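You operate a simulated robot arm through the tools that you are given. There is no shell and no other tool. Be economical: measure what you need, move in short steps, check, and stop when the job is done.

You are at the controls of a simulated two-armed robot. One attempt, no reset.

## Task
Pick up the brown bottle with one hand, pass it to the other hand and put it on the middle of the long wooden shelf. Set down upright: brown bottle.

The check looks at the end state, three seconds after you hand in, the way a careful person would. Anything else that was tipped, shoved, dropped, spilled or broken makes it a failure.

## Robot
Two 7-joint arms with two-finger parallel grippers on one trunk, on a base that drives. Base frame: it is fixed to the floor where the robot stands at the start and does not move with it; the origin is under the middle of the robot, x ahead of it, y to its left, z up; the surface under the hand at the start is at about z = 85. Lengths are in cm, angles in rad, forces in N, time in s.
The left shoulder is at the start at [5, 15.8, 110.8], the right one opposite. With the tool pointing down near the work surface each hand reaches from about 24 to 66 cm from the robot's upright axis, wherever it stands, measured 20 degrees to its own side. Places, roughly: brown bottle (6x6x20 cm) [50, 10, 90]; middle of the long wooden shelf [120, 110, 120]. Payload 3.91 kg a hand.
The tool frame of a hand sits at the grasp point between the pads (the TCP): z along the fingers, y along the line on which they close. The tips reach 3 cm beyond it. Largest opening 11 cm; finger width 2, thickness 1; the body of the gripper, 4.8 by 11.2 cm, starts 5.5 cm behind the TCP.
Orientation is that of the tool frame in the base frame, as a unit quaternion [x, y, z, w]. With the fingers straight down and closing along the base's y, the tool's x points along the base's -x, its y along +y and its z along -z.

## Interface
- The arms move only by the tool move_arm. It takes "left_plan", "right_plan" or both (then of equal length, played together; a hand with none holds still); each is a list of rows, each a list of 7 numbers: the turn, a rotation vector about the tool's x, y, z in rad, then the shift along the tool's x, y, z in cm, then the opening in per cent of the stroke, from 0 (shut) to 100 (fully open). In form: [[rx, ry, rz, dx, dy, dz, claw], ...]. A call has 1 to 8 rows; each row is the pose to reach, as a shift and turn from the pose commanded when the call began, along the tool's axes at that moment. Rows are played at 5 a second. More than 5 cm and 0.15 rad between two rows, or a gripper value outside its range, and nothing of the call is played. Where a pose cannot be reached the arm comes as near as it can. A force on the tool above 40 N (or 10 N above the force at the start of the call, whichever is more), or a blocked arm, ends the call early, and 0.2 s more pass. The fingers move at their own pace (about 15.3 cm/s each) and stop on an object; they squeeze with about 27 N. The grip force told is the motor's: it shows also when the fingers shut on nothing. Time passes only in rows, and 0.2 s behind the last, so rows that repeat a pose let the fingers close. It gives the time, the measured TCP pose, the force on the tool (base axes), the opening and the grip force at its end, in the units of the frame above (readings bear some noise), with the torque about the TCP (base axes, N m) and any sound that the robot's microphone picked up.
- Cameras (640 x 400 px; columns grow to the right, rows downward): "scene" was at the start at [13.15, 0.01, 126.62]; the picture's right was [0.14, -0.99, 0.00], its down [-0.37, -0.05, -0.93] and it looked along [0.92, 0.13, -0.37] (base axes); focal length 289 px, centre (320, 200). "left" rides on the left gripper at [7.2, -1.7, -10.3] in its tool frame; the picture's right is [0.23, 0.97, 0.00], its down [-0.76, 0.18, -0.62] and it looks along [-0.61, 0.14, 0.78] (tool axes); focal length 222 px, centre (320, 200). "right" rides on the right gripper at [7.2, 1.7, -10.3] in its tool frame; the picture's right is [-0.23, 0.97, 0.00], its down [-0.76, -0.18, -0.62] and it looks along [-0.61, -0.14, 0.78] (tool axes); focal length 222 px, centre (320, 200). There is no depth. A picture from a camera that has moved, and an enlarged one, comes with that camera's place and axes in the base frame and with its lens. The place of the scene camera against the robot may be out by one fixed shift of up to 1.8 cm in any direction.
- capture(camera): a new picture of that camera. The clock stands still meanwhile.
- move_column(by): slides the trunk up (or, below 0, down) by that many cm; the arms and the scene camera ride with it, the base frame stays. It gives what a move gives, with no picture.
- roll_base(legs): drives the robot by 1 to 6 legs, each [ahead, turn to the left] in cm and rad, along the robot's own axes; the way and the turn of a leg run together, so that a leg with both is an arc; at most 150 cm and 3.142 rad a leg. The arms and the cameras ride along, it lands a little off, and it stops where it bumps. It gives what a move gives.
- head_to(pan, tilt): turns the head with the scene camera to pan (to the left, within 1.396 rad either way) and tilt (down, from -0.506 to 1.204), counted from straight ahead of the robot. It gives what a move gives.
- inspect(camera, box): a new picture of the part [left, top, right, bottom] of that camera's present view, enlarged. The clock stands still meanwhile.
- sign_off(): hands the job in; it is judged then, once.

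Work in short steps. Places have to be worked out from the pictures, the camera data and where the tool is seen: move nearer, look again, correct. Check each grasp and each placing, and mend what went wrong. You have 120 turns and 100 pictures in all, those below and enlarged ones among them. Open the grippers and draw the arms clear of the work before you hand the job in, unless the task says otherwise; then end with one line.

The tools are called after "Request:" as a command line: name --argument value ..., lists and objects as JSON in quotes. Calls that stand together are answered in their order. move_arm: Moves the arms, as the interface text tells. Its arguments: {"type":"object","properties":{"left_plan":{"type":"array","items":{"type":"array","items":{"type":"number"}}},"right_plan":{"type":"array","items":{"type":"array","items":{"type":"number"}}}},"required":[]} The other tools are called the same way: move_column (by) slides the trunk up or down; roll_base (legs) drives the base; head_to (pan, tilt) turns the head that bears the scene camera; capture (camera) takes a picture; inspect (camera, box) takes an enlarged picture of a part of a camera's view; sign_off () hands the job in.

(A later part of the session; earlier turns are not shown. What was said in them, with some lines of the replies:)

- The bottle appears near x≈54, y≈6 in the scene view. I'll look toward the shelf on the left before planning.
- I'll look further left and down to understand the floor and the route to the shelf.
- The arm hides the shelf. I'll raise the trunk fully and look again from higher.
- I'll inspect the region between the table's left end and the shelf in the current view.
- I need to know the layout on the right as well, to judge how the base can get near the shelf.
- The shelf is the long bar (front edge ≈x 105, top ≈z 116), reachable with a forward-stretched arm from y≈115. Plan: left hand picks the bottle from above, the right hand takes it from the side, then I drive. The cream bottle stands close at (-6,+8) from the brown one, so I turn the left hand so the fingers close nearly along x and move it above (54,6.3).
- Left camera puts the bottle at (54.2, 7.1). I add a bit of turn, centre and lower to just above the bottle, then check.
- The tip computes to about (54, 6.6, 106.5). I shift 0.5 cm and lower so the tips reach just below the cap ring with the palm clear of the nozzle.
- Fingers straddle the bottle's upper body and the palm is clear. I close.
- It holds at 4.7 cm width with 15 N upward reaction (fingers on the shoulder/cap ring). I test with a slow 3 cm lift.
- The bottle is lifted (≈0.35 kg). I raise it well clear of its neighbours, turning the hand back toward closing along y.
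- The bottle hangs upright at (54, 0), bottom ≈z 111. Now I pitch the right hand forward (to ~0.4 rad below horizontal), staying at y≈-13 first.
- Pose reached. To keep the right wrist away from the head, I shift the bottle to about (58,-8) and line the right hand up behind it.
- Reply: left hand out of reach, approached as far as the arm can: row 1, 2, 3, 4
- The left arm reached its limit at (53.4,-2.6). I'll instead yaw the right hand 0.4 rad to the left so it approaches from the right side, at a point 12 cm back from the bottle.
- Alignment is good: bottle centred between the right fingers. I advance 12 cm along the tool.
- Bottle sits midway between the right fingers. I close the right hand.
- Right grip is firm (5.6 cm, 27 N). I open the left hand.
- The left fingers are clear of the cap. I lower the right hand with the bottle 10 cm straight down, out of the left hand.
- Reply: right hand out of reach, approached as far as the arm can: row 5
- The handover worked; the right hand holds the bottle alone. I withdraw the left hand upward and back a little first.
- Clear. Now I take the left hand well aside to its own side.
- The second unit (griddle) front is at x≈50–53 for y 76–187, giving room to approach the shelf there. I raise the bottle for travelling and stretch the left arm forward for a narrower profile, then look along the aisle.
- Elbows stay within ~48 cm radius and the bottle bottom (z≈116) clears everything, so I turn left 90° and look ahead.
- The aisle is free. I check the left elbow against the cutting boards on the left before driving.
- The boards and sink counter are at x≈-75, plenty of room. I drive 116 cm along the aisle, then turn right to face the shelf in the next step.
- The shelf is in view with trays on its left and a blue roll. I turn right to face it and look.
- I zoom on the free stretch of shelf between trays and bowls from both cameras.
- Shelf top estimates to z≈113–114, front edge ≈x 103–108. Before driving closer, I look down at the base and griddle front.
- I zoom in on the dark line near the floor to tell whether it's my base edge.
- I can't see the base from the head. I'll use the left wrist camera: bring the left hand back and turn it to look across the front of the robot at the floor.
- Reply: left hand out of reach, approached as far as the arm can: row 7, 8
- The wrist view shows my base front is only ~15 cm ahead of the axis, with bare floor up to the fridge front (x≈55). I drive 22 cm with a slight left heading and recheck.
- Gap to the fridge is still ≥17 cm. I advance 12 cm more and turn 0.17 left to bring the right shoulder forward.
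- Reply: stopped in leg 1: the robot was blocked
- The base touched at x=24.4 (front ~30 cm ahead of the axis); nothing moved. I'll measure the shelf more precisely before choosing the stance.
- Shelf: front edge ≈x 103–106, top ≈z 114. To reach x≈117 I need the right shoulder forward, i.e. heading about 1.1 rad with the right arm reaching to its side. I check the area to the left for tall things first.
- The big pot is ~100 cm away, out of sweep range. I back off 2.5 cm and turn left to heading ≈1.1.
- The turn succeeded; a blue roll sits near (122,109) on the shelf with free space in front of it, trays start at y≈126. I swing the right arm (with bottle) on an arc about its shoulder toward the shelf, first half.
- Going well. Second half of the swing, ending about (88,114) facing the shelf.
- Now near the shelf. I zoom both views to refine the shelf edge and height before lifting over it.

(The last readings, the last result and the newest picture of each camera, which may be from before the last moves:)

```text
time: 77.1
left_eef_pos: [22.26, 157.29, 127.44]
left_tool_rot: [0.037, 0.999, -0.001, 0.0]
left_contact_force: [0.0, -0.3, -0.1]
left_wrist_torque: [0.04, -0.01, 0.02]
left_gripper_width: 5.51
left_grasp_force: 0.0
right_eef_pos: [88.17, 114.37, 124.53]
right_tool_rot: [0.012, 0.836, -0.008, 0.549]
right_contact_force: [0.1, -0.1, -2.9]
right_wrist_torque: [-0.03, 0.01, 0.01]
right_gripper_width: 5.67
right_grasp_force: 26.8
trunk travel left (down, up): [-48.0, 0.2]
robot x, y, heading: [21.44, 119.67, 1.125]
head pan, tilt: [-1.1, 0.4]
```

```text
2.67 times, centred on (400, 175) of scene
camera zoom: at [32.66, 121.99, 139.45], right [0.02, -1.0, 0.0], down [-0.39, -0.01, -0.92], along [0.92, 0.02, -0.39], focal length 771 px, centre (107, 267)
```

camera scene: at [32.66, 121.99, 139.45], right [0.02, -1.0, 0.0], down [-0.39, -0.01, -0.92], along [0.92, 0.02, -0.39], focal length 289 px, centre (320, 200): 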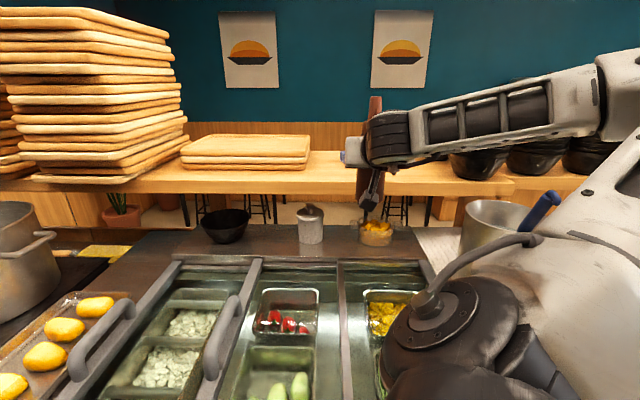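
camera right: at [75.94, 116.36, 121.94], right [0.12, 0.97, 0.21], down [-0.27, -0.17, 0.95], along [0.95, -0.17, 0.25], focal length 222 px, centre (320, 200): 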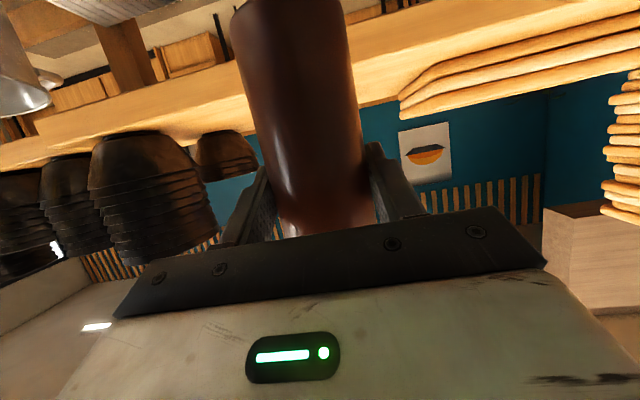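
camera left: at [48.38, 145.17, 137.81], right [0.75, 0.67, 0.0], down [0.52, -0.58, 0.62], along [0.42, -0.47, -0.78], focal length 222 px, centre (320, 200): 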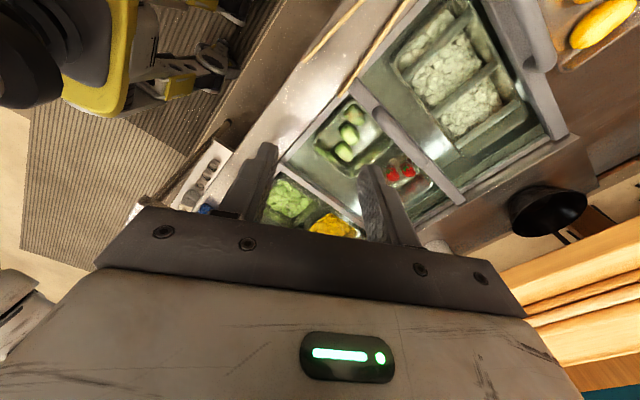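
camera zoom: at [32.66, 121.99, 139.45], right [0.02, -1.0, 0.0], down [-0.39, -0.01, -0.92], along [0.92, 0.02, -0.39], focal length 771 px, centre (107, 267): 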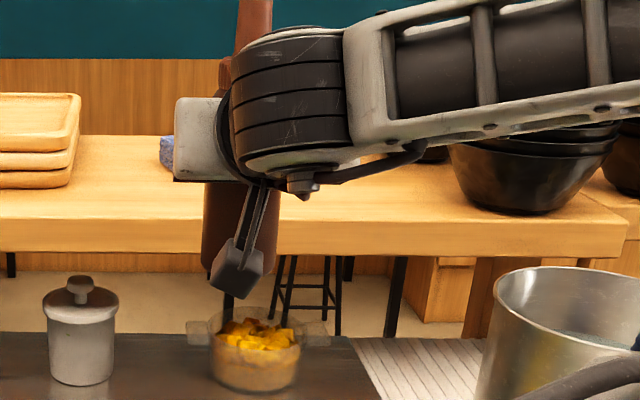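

Shelf: front ≈x 104, top ≈z 114.3, back ≈x 140. I lift 4 cm and move the bottle forward over the shelf, to about (108,111).

Request:
move_arm --right_plan '[[0, 0, 0, -1.84, 0, -0.8, 20], [0, 0, 0, -3.67, 0, -1.59, 20], [0, 0, 0, -5.26, -0.48, 2.1, 20], [0, 0, 0, -6.87, -0.97, 5.78, 20], [0, 0, 0, -8.47, -1.45, 9.47, 20], [0, 0, 0, -10.06, -1.94, 13.16, 20], [0, 0, 0, -11.67, -2.42, 16.85, 20]]'

Request:
capture --camera "scene"

Request:
capture --camera "right"

```text
time: 78.7
left_eef_pos: [22.3, 157.46, 127.33]
left_tool_rot: [0.037, 0.999, -0.001, -0.001]
left_contact_force: [0.7, -0.7, 0.9]
left_wrist_torque: [0.01, 0.0, 0.01]
left_gripper_width: 5.5
left_grasp_force: 0.0
right_eef_pos: [108.54, 111.75, 128.08]
right_tool_rot: [0.012, 0.836, -0.009, 0.549]
right_contact_force: [0.0, 0.9, -4.1]
right_wrist_torque: [0.01, 0.01, 0.03]
right_gripper_width: 5.67
right_grasp_force: 27.8
trunk travel left (down, up): [-48.0, 0.2]
robot x, y, heading: [21.53, 119.45, 1.125]
head pan, tilt: [-1.1, 0.4]
```

```text
35 pictures are left
camera scene: at [32.83, 122.06, 139.43], right [0.02, -1.0, 0.0], down [-0.39, -0.01, -0.92], along [0.92, 0.02, -0.39], focal length 289 px, centre (320, 200)
```

scene: 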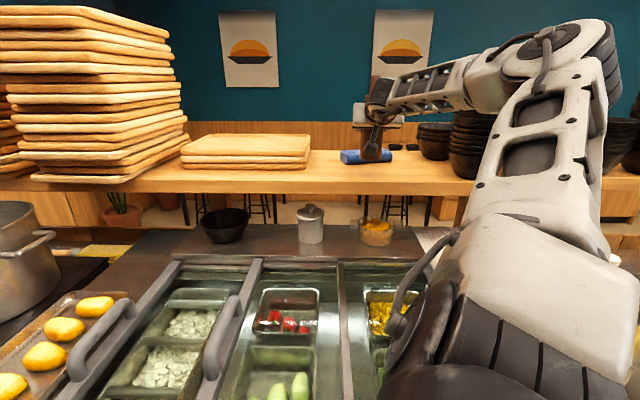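

```text
34 pictures are left
camera right: at [96.33, 113.66, 125.5], right [0.12, 0.97, 0.21], down [-0.27, -0.17, 0.95], along [0.96, -0.17, 0.24], focal length 222 px, centre (320, 200)
```

right: 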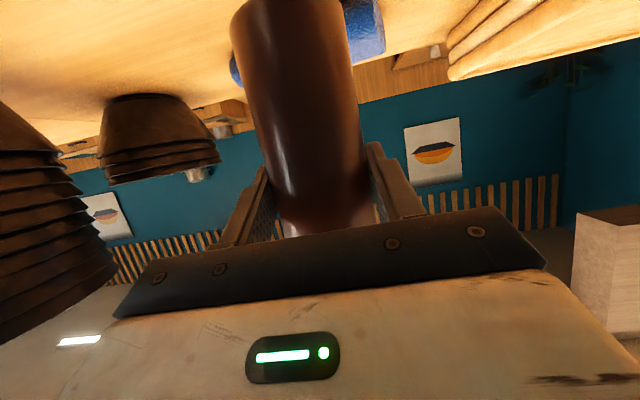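

Clear on all sides; the roll's front is at x≈119. I go forward 4 more and lower 4 cm, keeping above the shelf.

Request:
move_arm --right_plan '[[0, 0, 0, -0.8, -0.2, 1.84, 20], [0, 0, 0, -1.59, -0.38, 3.67, 20], [0, 0, 0, -0.2, -0.38, 4.3, 20], [0, 0, 0, 1.1, -0.38, 4.85, 20], [0, 0, 0, 2.08, -0.38, 5.26, 20]]'

Request:
inspect --camera "scene" --box '[300, 60, 480, 220]'

Request:
capture --camera "right"

```text
time: 79.9
left_eef_pos: [22.25, 157.43, 127.39]
left_tool_rot: [0.037, 0.999, -0.001, 0.0]
left_contact_force: [-0.2, 0.4, 0.5]
left_wrist_torque: [0.0, -0.02, 0.03]
left_gripper_width: 5.51
left_grasp_force: 0.1
right_eef_pos: [112.37, 111.08, 124.35]
right_tool_rot: [0.011, 0.835, -0.008, 0.55]
right_contact_force: [0.6, -0.6, -2.7]
right_wrist_torque: [-0.02, 0.04, 0.04]
right_gripper_width: 5.65
right_grasp_force: 27.2
trunk travel left (down, up): [-48.0, 0.2]
robot x, y, heading: [21.92, 119.76, 1.118]
head pan, tilt: [-1.1, 0.4]
```

```text
2.50 times, centred on (390, 140) of scene
camera zoom: at [32.72, 122.03, 139.44], right [0.02, -1.0, 0.0], down [-0.39, -0.01, -0.92], along [0.92, 0.02, -0.39], focal length 722 px, centre (145, 350)
```

zoom: 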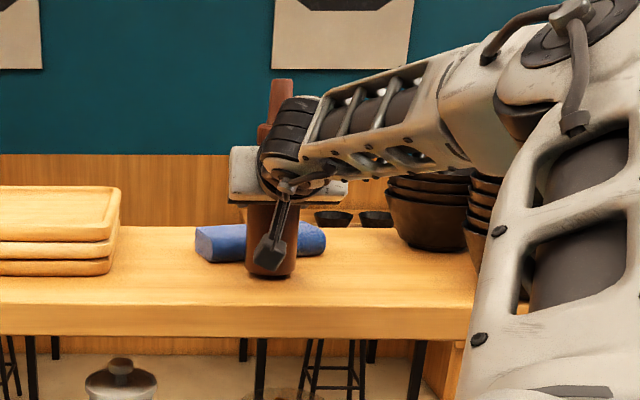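

```text
32 pictures are left
camera right: at [100.09, 112.98, 121.75], right [0.12, 0.97, 0.21], down [-0.27, -0.17, 0.95], along [0.95, -0.17, 0.25], focal length 222 px, centre (320, 200)
```

right: 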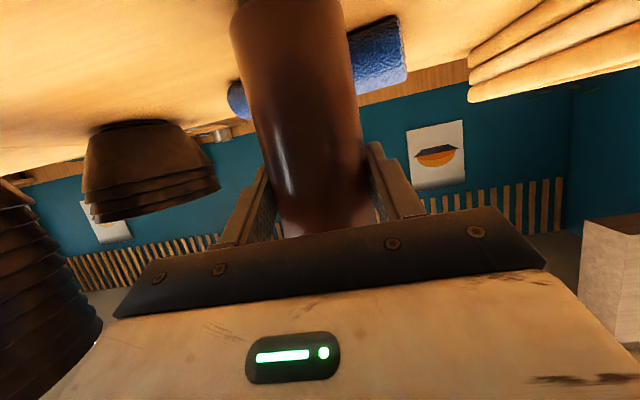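

Roll front ≈x 120, bottle bottom ≈2 cm above the shelf. I nudge forward 1.6 cm and start lowering gently, reading the force.

Request:
move_arm --right_plan '[[0, 0, 0, -0.64, 0.05, 1.47, 20], [0, 0, 0, -0.1, 0.05, 1.7, 20], [0, 0, 0, 0.46, 0.05, 1.95, 20], [0, 0, 0, 0.46, 0.05, 1.95, 20]]'

Request:
move_arm --right_plan '[[0, 0, 0, 0.2, 0, 0.08, 20], [0, 0, 0, 0.4, 0, 0.16, 20], [0, 0, 0, 0.4, 0, 0.16, 20]]'

Request:
inspect --camera "scene" --box '[320, 90, 440, 200]'

```text
time: 80.9
left_eef_pos: [21.98, 157.42, 127.36]
left_tool_rot: [0.037, 0.999, 0.0, 0.0]
left_contact_force: [0.2, -0.3, 0.9]
left_wrist_torque: [0.01, -0.01, 0.03]
left_gripper_width: 5.49
left_grasp_force: 0.0
right_eef_pos: [113.8, 111.09, 123.65]
right_tool_rot: [0.011, 0.833, -0.008, 0.553]
right_contact_force: [6.1, -0.1, 11.9]
right_wrist_torque: [0.05, -0.56, -0.02]
right_gripper_width: 5.66
right_grasp_force: 26.7
trunk travel left (down, up): [-48.0, 0.2]
robot x, y, heading: [21.59, 119.78, 1.126]
head pan, tilt: [-1.1, 0.4]
```

```text
time: 81.7
left_eef_pos: [21.9, 157.46, 127.22]
left_tool_rot: [0.037, 0.999, -0.001, 0.0]
left_contact_force: [0.3, -0.6, -0.2]
left_wrist_torque: [-0.01, -0.01, -0.01]
left_gripper_width: 5.49
left_grasp_force: 0.0
right_eef_pos: [113.71, 110.99, 123.45]
right_tool_rot: [0.011, 0.833, -0.008, 0.553]
right_contact_force: [3.4, -0.1, 20.9]
right_wrist_torque: [0.03, -0.22, 0.07]
right_gripper_width: 5.68
right_grasp_force: 27.0
trunk travel left (down, up): [-48.0, 0.2]
robot x, y, heading: [21.67, 119.89, 1.125]
head pan, tilt: [-1.1, 0.4]
```

```text
3.64 times, centred on (380, 145) of scene
camera zoom: at [32.37, 122.06, 139.49], right [0.02, -1.0, 0.0], down [-0.39, -0.01, -0.92], along [0.92, 0.02, -0.39], focal length 1051 px, centre (102, 400)
```

zoom: 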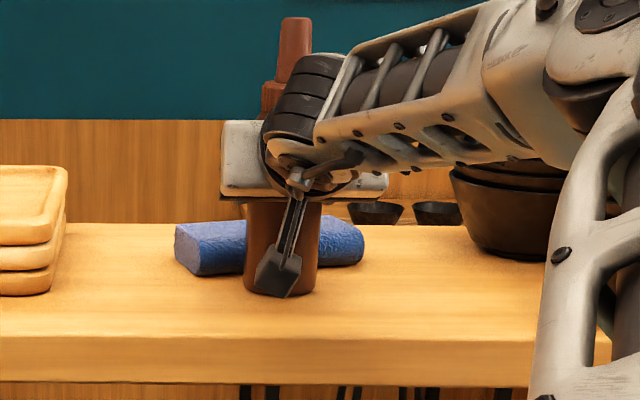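

Bottle is on the shelf (21 N upward). I relieve the press by commanding 0.5 cm up before releasing.

Request:
move_arm --right_plan '[[0, 0, 0, -0.25, 0, -0.1, 20], [0, 0, 0, -0.5, 0, -0.2, 20], [0, 0, 0, -0.5, 0, -0.2, 20]]'

```text
time: 82.5
left_eef_pos: [21.85, 157.46, 127.21]
left_tool_rot: [0.037, 0.999, -0.001, 0.001]
left_contact_force: [-0.4, 0.5, -0.4]
left_wrist_torque: [-0.01, -0.01, 0.03]
left_gripper_width: 5.5
left_grasp_force: 0.2
right_eef_pos: [113.74, 111.08, 123.32]
right_tool_rot: [0.011, 0.836, -0.009, 0.549]
right_contact_force: [-3.1, 0.6, 7.5]
right_wrist_torque: [0.11, -0.02, 0.04]
right_gripper_width: 5.64
right_grasp_force: 27.0
trunk travel left (down, up): [-48.0, 0.2]
robot x, y, heading: [21.71, 119.63, 1.122]
head pan, tilt: [-1.1, 0.4]
```

Light contact now. I open the right hand gradually.

Request:
move_arm --right_plan '[[0, 0, 0, 0, 0, 0, 52], [0, 0, 0, 0, 0, 0, 60], [0, 0, 0, 0, 0, 0, 75], [0, 0, 0, 0, 0, 0, 85]]'

Request:
capture --camera "right"

Request:
inspect --camera "scene" --box '[320, 90, 440, 200]'

```text
time: 83.5
left_eef_pos: [22.2, 157.56, 127.31]
left_tool_rot: [0.037, 0.999, 0.0, 0.0]
left_contact_force: [0.2, 0.8, 0.3]
left_wrist_torque: [0.01, -0.03, 0.02]
left_gripper_width: 5.49
left_grasp_force: 0.1
right_eef_pos: [113.97, 111.09, 123.28]
right_tool_rot: [0.011, 0.836, -0.008, 0.549]
right_contact_force: [-0.3, 0.4, 0.6]
right_wrist_torque: [-0.03, -0.01, -0.02]
right_gripper_width: 9.35
right_grasp_force: 0.0
trunk travel left (down, up): [-48.0, 0.2]
robot x, y, heading: [21.5, 119.65, 1.127]
head pan, tilt: [-1.1, 0.4]
```

```text
30 pictures are left
camera right: at [101.72, 113.01, 120.77], right [0.12, 0.97, 0.21], down [-0.27, -0.17, 0.95], along [0.95, -0.17, 0.25], focal length 222 px, centre (320, 200)
```

right: 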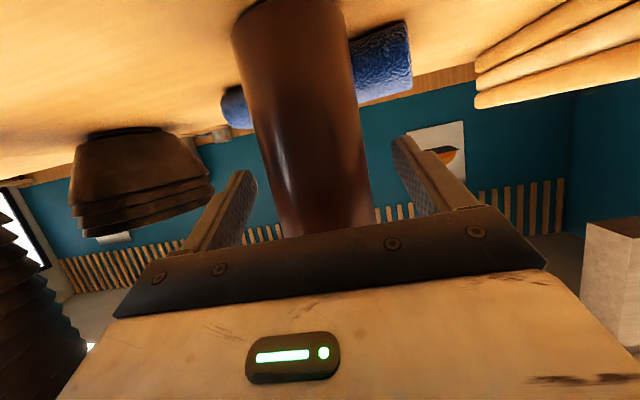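

```text
3.64 times, centred on (380, 145) of scene
camera zoom: at [32.66, 122.04, 139.45], right [0.02, -1.0, 0.0], down [-0.39, -0.01, -0.92], along [0.92, 0.02, -0.39], focal length 1051 px, centre (102, 400)
```

zoom: 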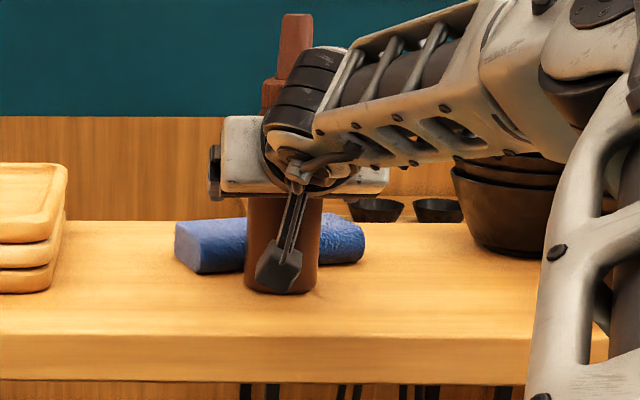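

The bottle stands free. I withdraw back along the tool axis.

Request:
move_arm --right_plan '[[0, 0, 0, 0, 0, -2, 85], [0, 0, 0, 0, 0, -5, 85], [0, 0, 0, 0, 0, -9, 85], [0, 0, 0, 0, 0, -13, 85], [0, 0, 0, 0, 0, -17, 85], [0, 0, 0, 0, 0, -20, 85]]'

Request:
capture --camera "right"

Request:
capture --camera "scene"

```text
time: 84.9
left_eef_pos: [22.05, 157.36, 127.33]
left_tool_rot: [0.036, 0.999, -0.001, 0.001]
left_contact_force: [-0.2, 0.7, 0.1]
left_wrist_torque: [0.01, -0.02, 0.06]
left_gripper_width: 5.48
left_grasp_force: 0.1
right_eef_pos: [95.46, 111.38, 131.02]
right_tool_rot: [0.012, 0.836, -0.008, 0.549]
right_contact_force: [0.6, -0.8, 0.6]
right_wrist_torque: [0.0, 0.02, -0.01]
right_gripper_width: 9.35
right_grasp_force: 0.0
trunk travel left (down, up): [-48.0, 0.2]
robot x, y, heading: [21.48, 119.8, 1.122]
head pan, tilt: [-1.1, 0.4]
```

```text
28 pictures are left
camera right: at [83.21, 113.28, 128.45], right [0.12, 0.97, 0.21], down [-0.27, -0.17, 0.95], along [0.95, -0.17, 0.25], focal length 222 px, centre (320, 200)
```

right: 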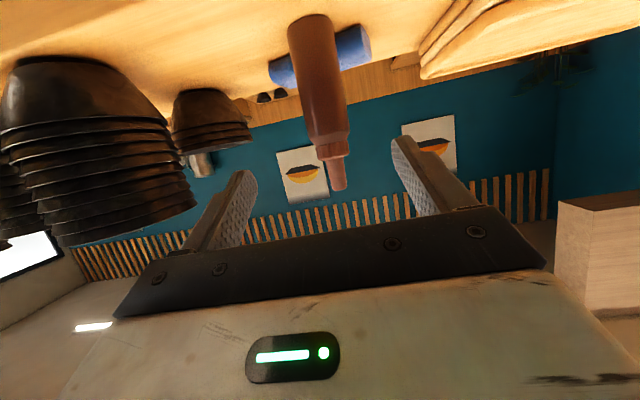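

```text
27 pictures are left
camera scene: at [32.64, 121.96, 139.45], right [0.02, -1.0, 0.0], down [-0.39, -0.01, -0.92], along [0.92, 0.02, -0.39], focal length 289 px, centre (320, 200)
```

scene: 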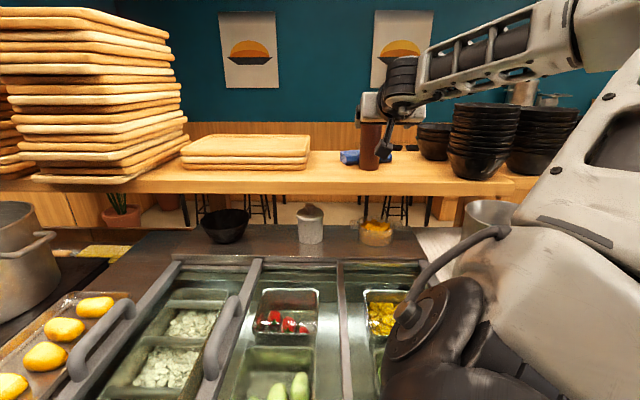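

The bottle stands upright on the shelf. I draw the right arm a bit further back, open both hands, and take a last look.

Request:
move_arm --right_plan '[[0, 0, 0, 1.4, 0, -3.2, 100], [0, 0, 0, 2.8, 0, -6.4, 100], [0, 0, 0, 4.2, 0, -9.6, 100], [0, 0, 0, 5.6, 0, -12.8, 100]]' --left_plan '[[0, 0, 0, 0, 0, 0, 70], [0, 0, 0, 0, 0, 0, 90], [0, 0, 0, 0, 0, 0, 100], [0, 0, 0, 0, 0, 0, 100]]'

Request:
capture --camera "scene"

Request:
capture --camera "right"

```text
time: 85.9
left_eef_pos: [22.09, 157.37, 127.43]
left_tool_rot: [0.037, 0.999, -0.001, 0.0]
left_contact_force: [0.1, 0.3, 0.0]
left_wrist_torque: [0.0, 0.0, -0.02]
left_gripper_width: 11.0
left_grasp_force: 0.1
right_eef_pos: [81.46, 111.78, 131.27]
right_tool_rot: [0.011, 0.836, -0.008, 0.549]
right_contact_force: [-0.4, -0.2, -0.3]
right_wrist_torque: [0.04, 0.0, -0.01]
right_gripper_width: 11.01
right_grasp_force: 0.0
trunk travel left (down, up): [-48.0, 0.2]
robot x, y, heading: [21.29, 119.78, 1.124]
head pan, tilt: [-1.1, 0.4]
```

```text
26 pictures are left
camera scene: at [32.63, 122.03, 139.46], right [0.02, -1.0, 0.0], down [-0.39, -0.01, -0.92], along [0.92, 0.02, -0.39], focal length 289 px, centre (320, 200)
```

scene: 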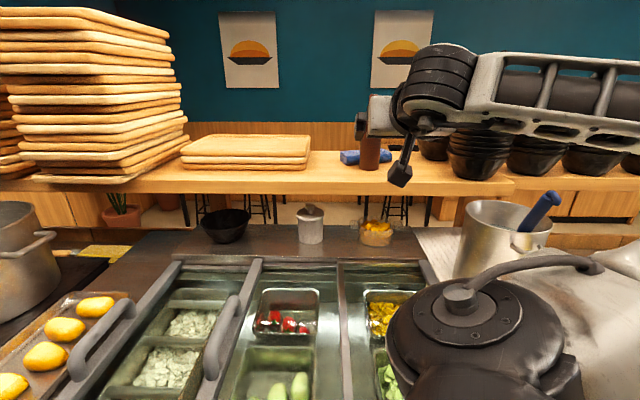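

```text
25 pictures are left
camera right: at [69.16, 113.8, 128.56], right [0.12, 0.97, 0.21], down [-0.27, -0.17, 0.95], along [0.95, -0.17, 0.25], focal length 222 px, centre (320, 200)
```

right: 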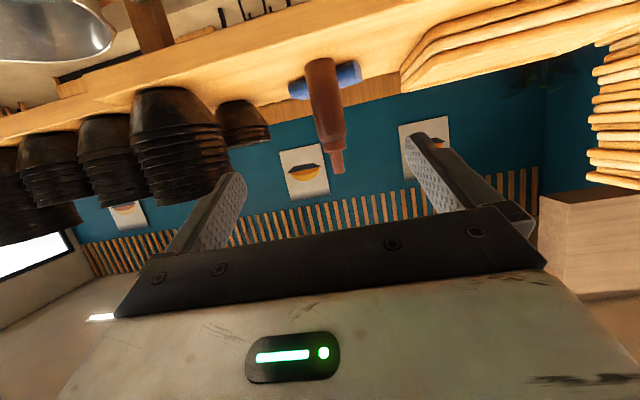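

The bottle stands upright on the shelf near (114, 111) between the trays and the bowls. Both hands are open and clear, and nothing else looks disturbed, so I hand in.

Request:
sign_off

```text
The job is handed in.
```

The brown bottle went from the left hand to the right and now stands upright on the long wooden shelf at about (114, 111), roughly 6 cm in front of the suggested middle because a blue roll lies there. The base bumped something at floor level once while driving up, but nothing else in the pictures looks moved.
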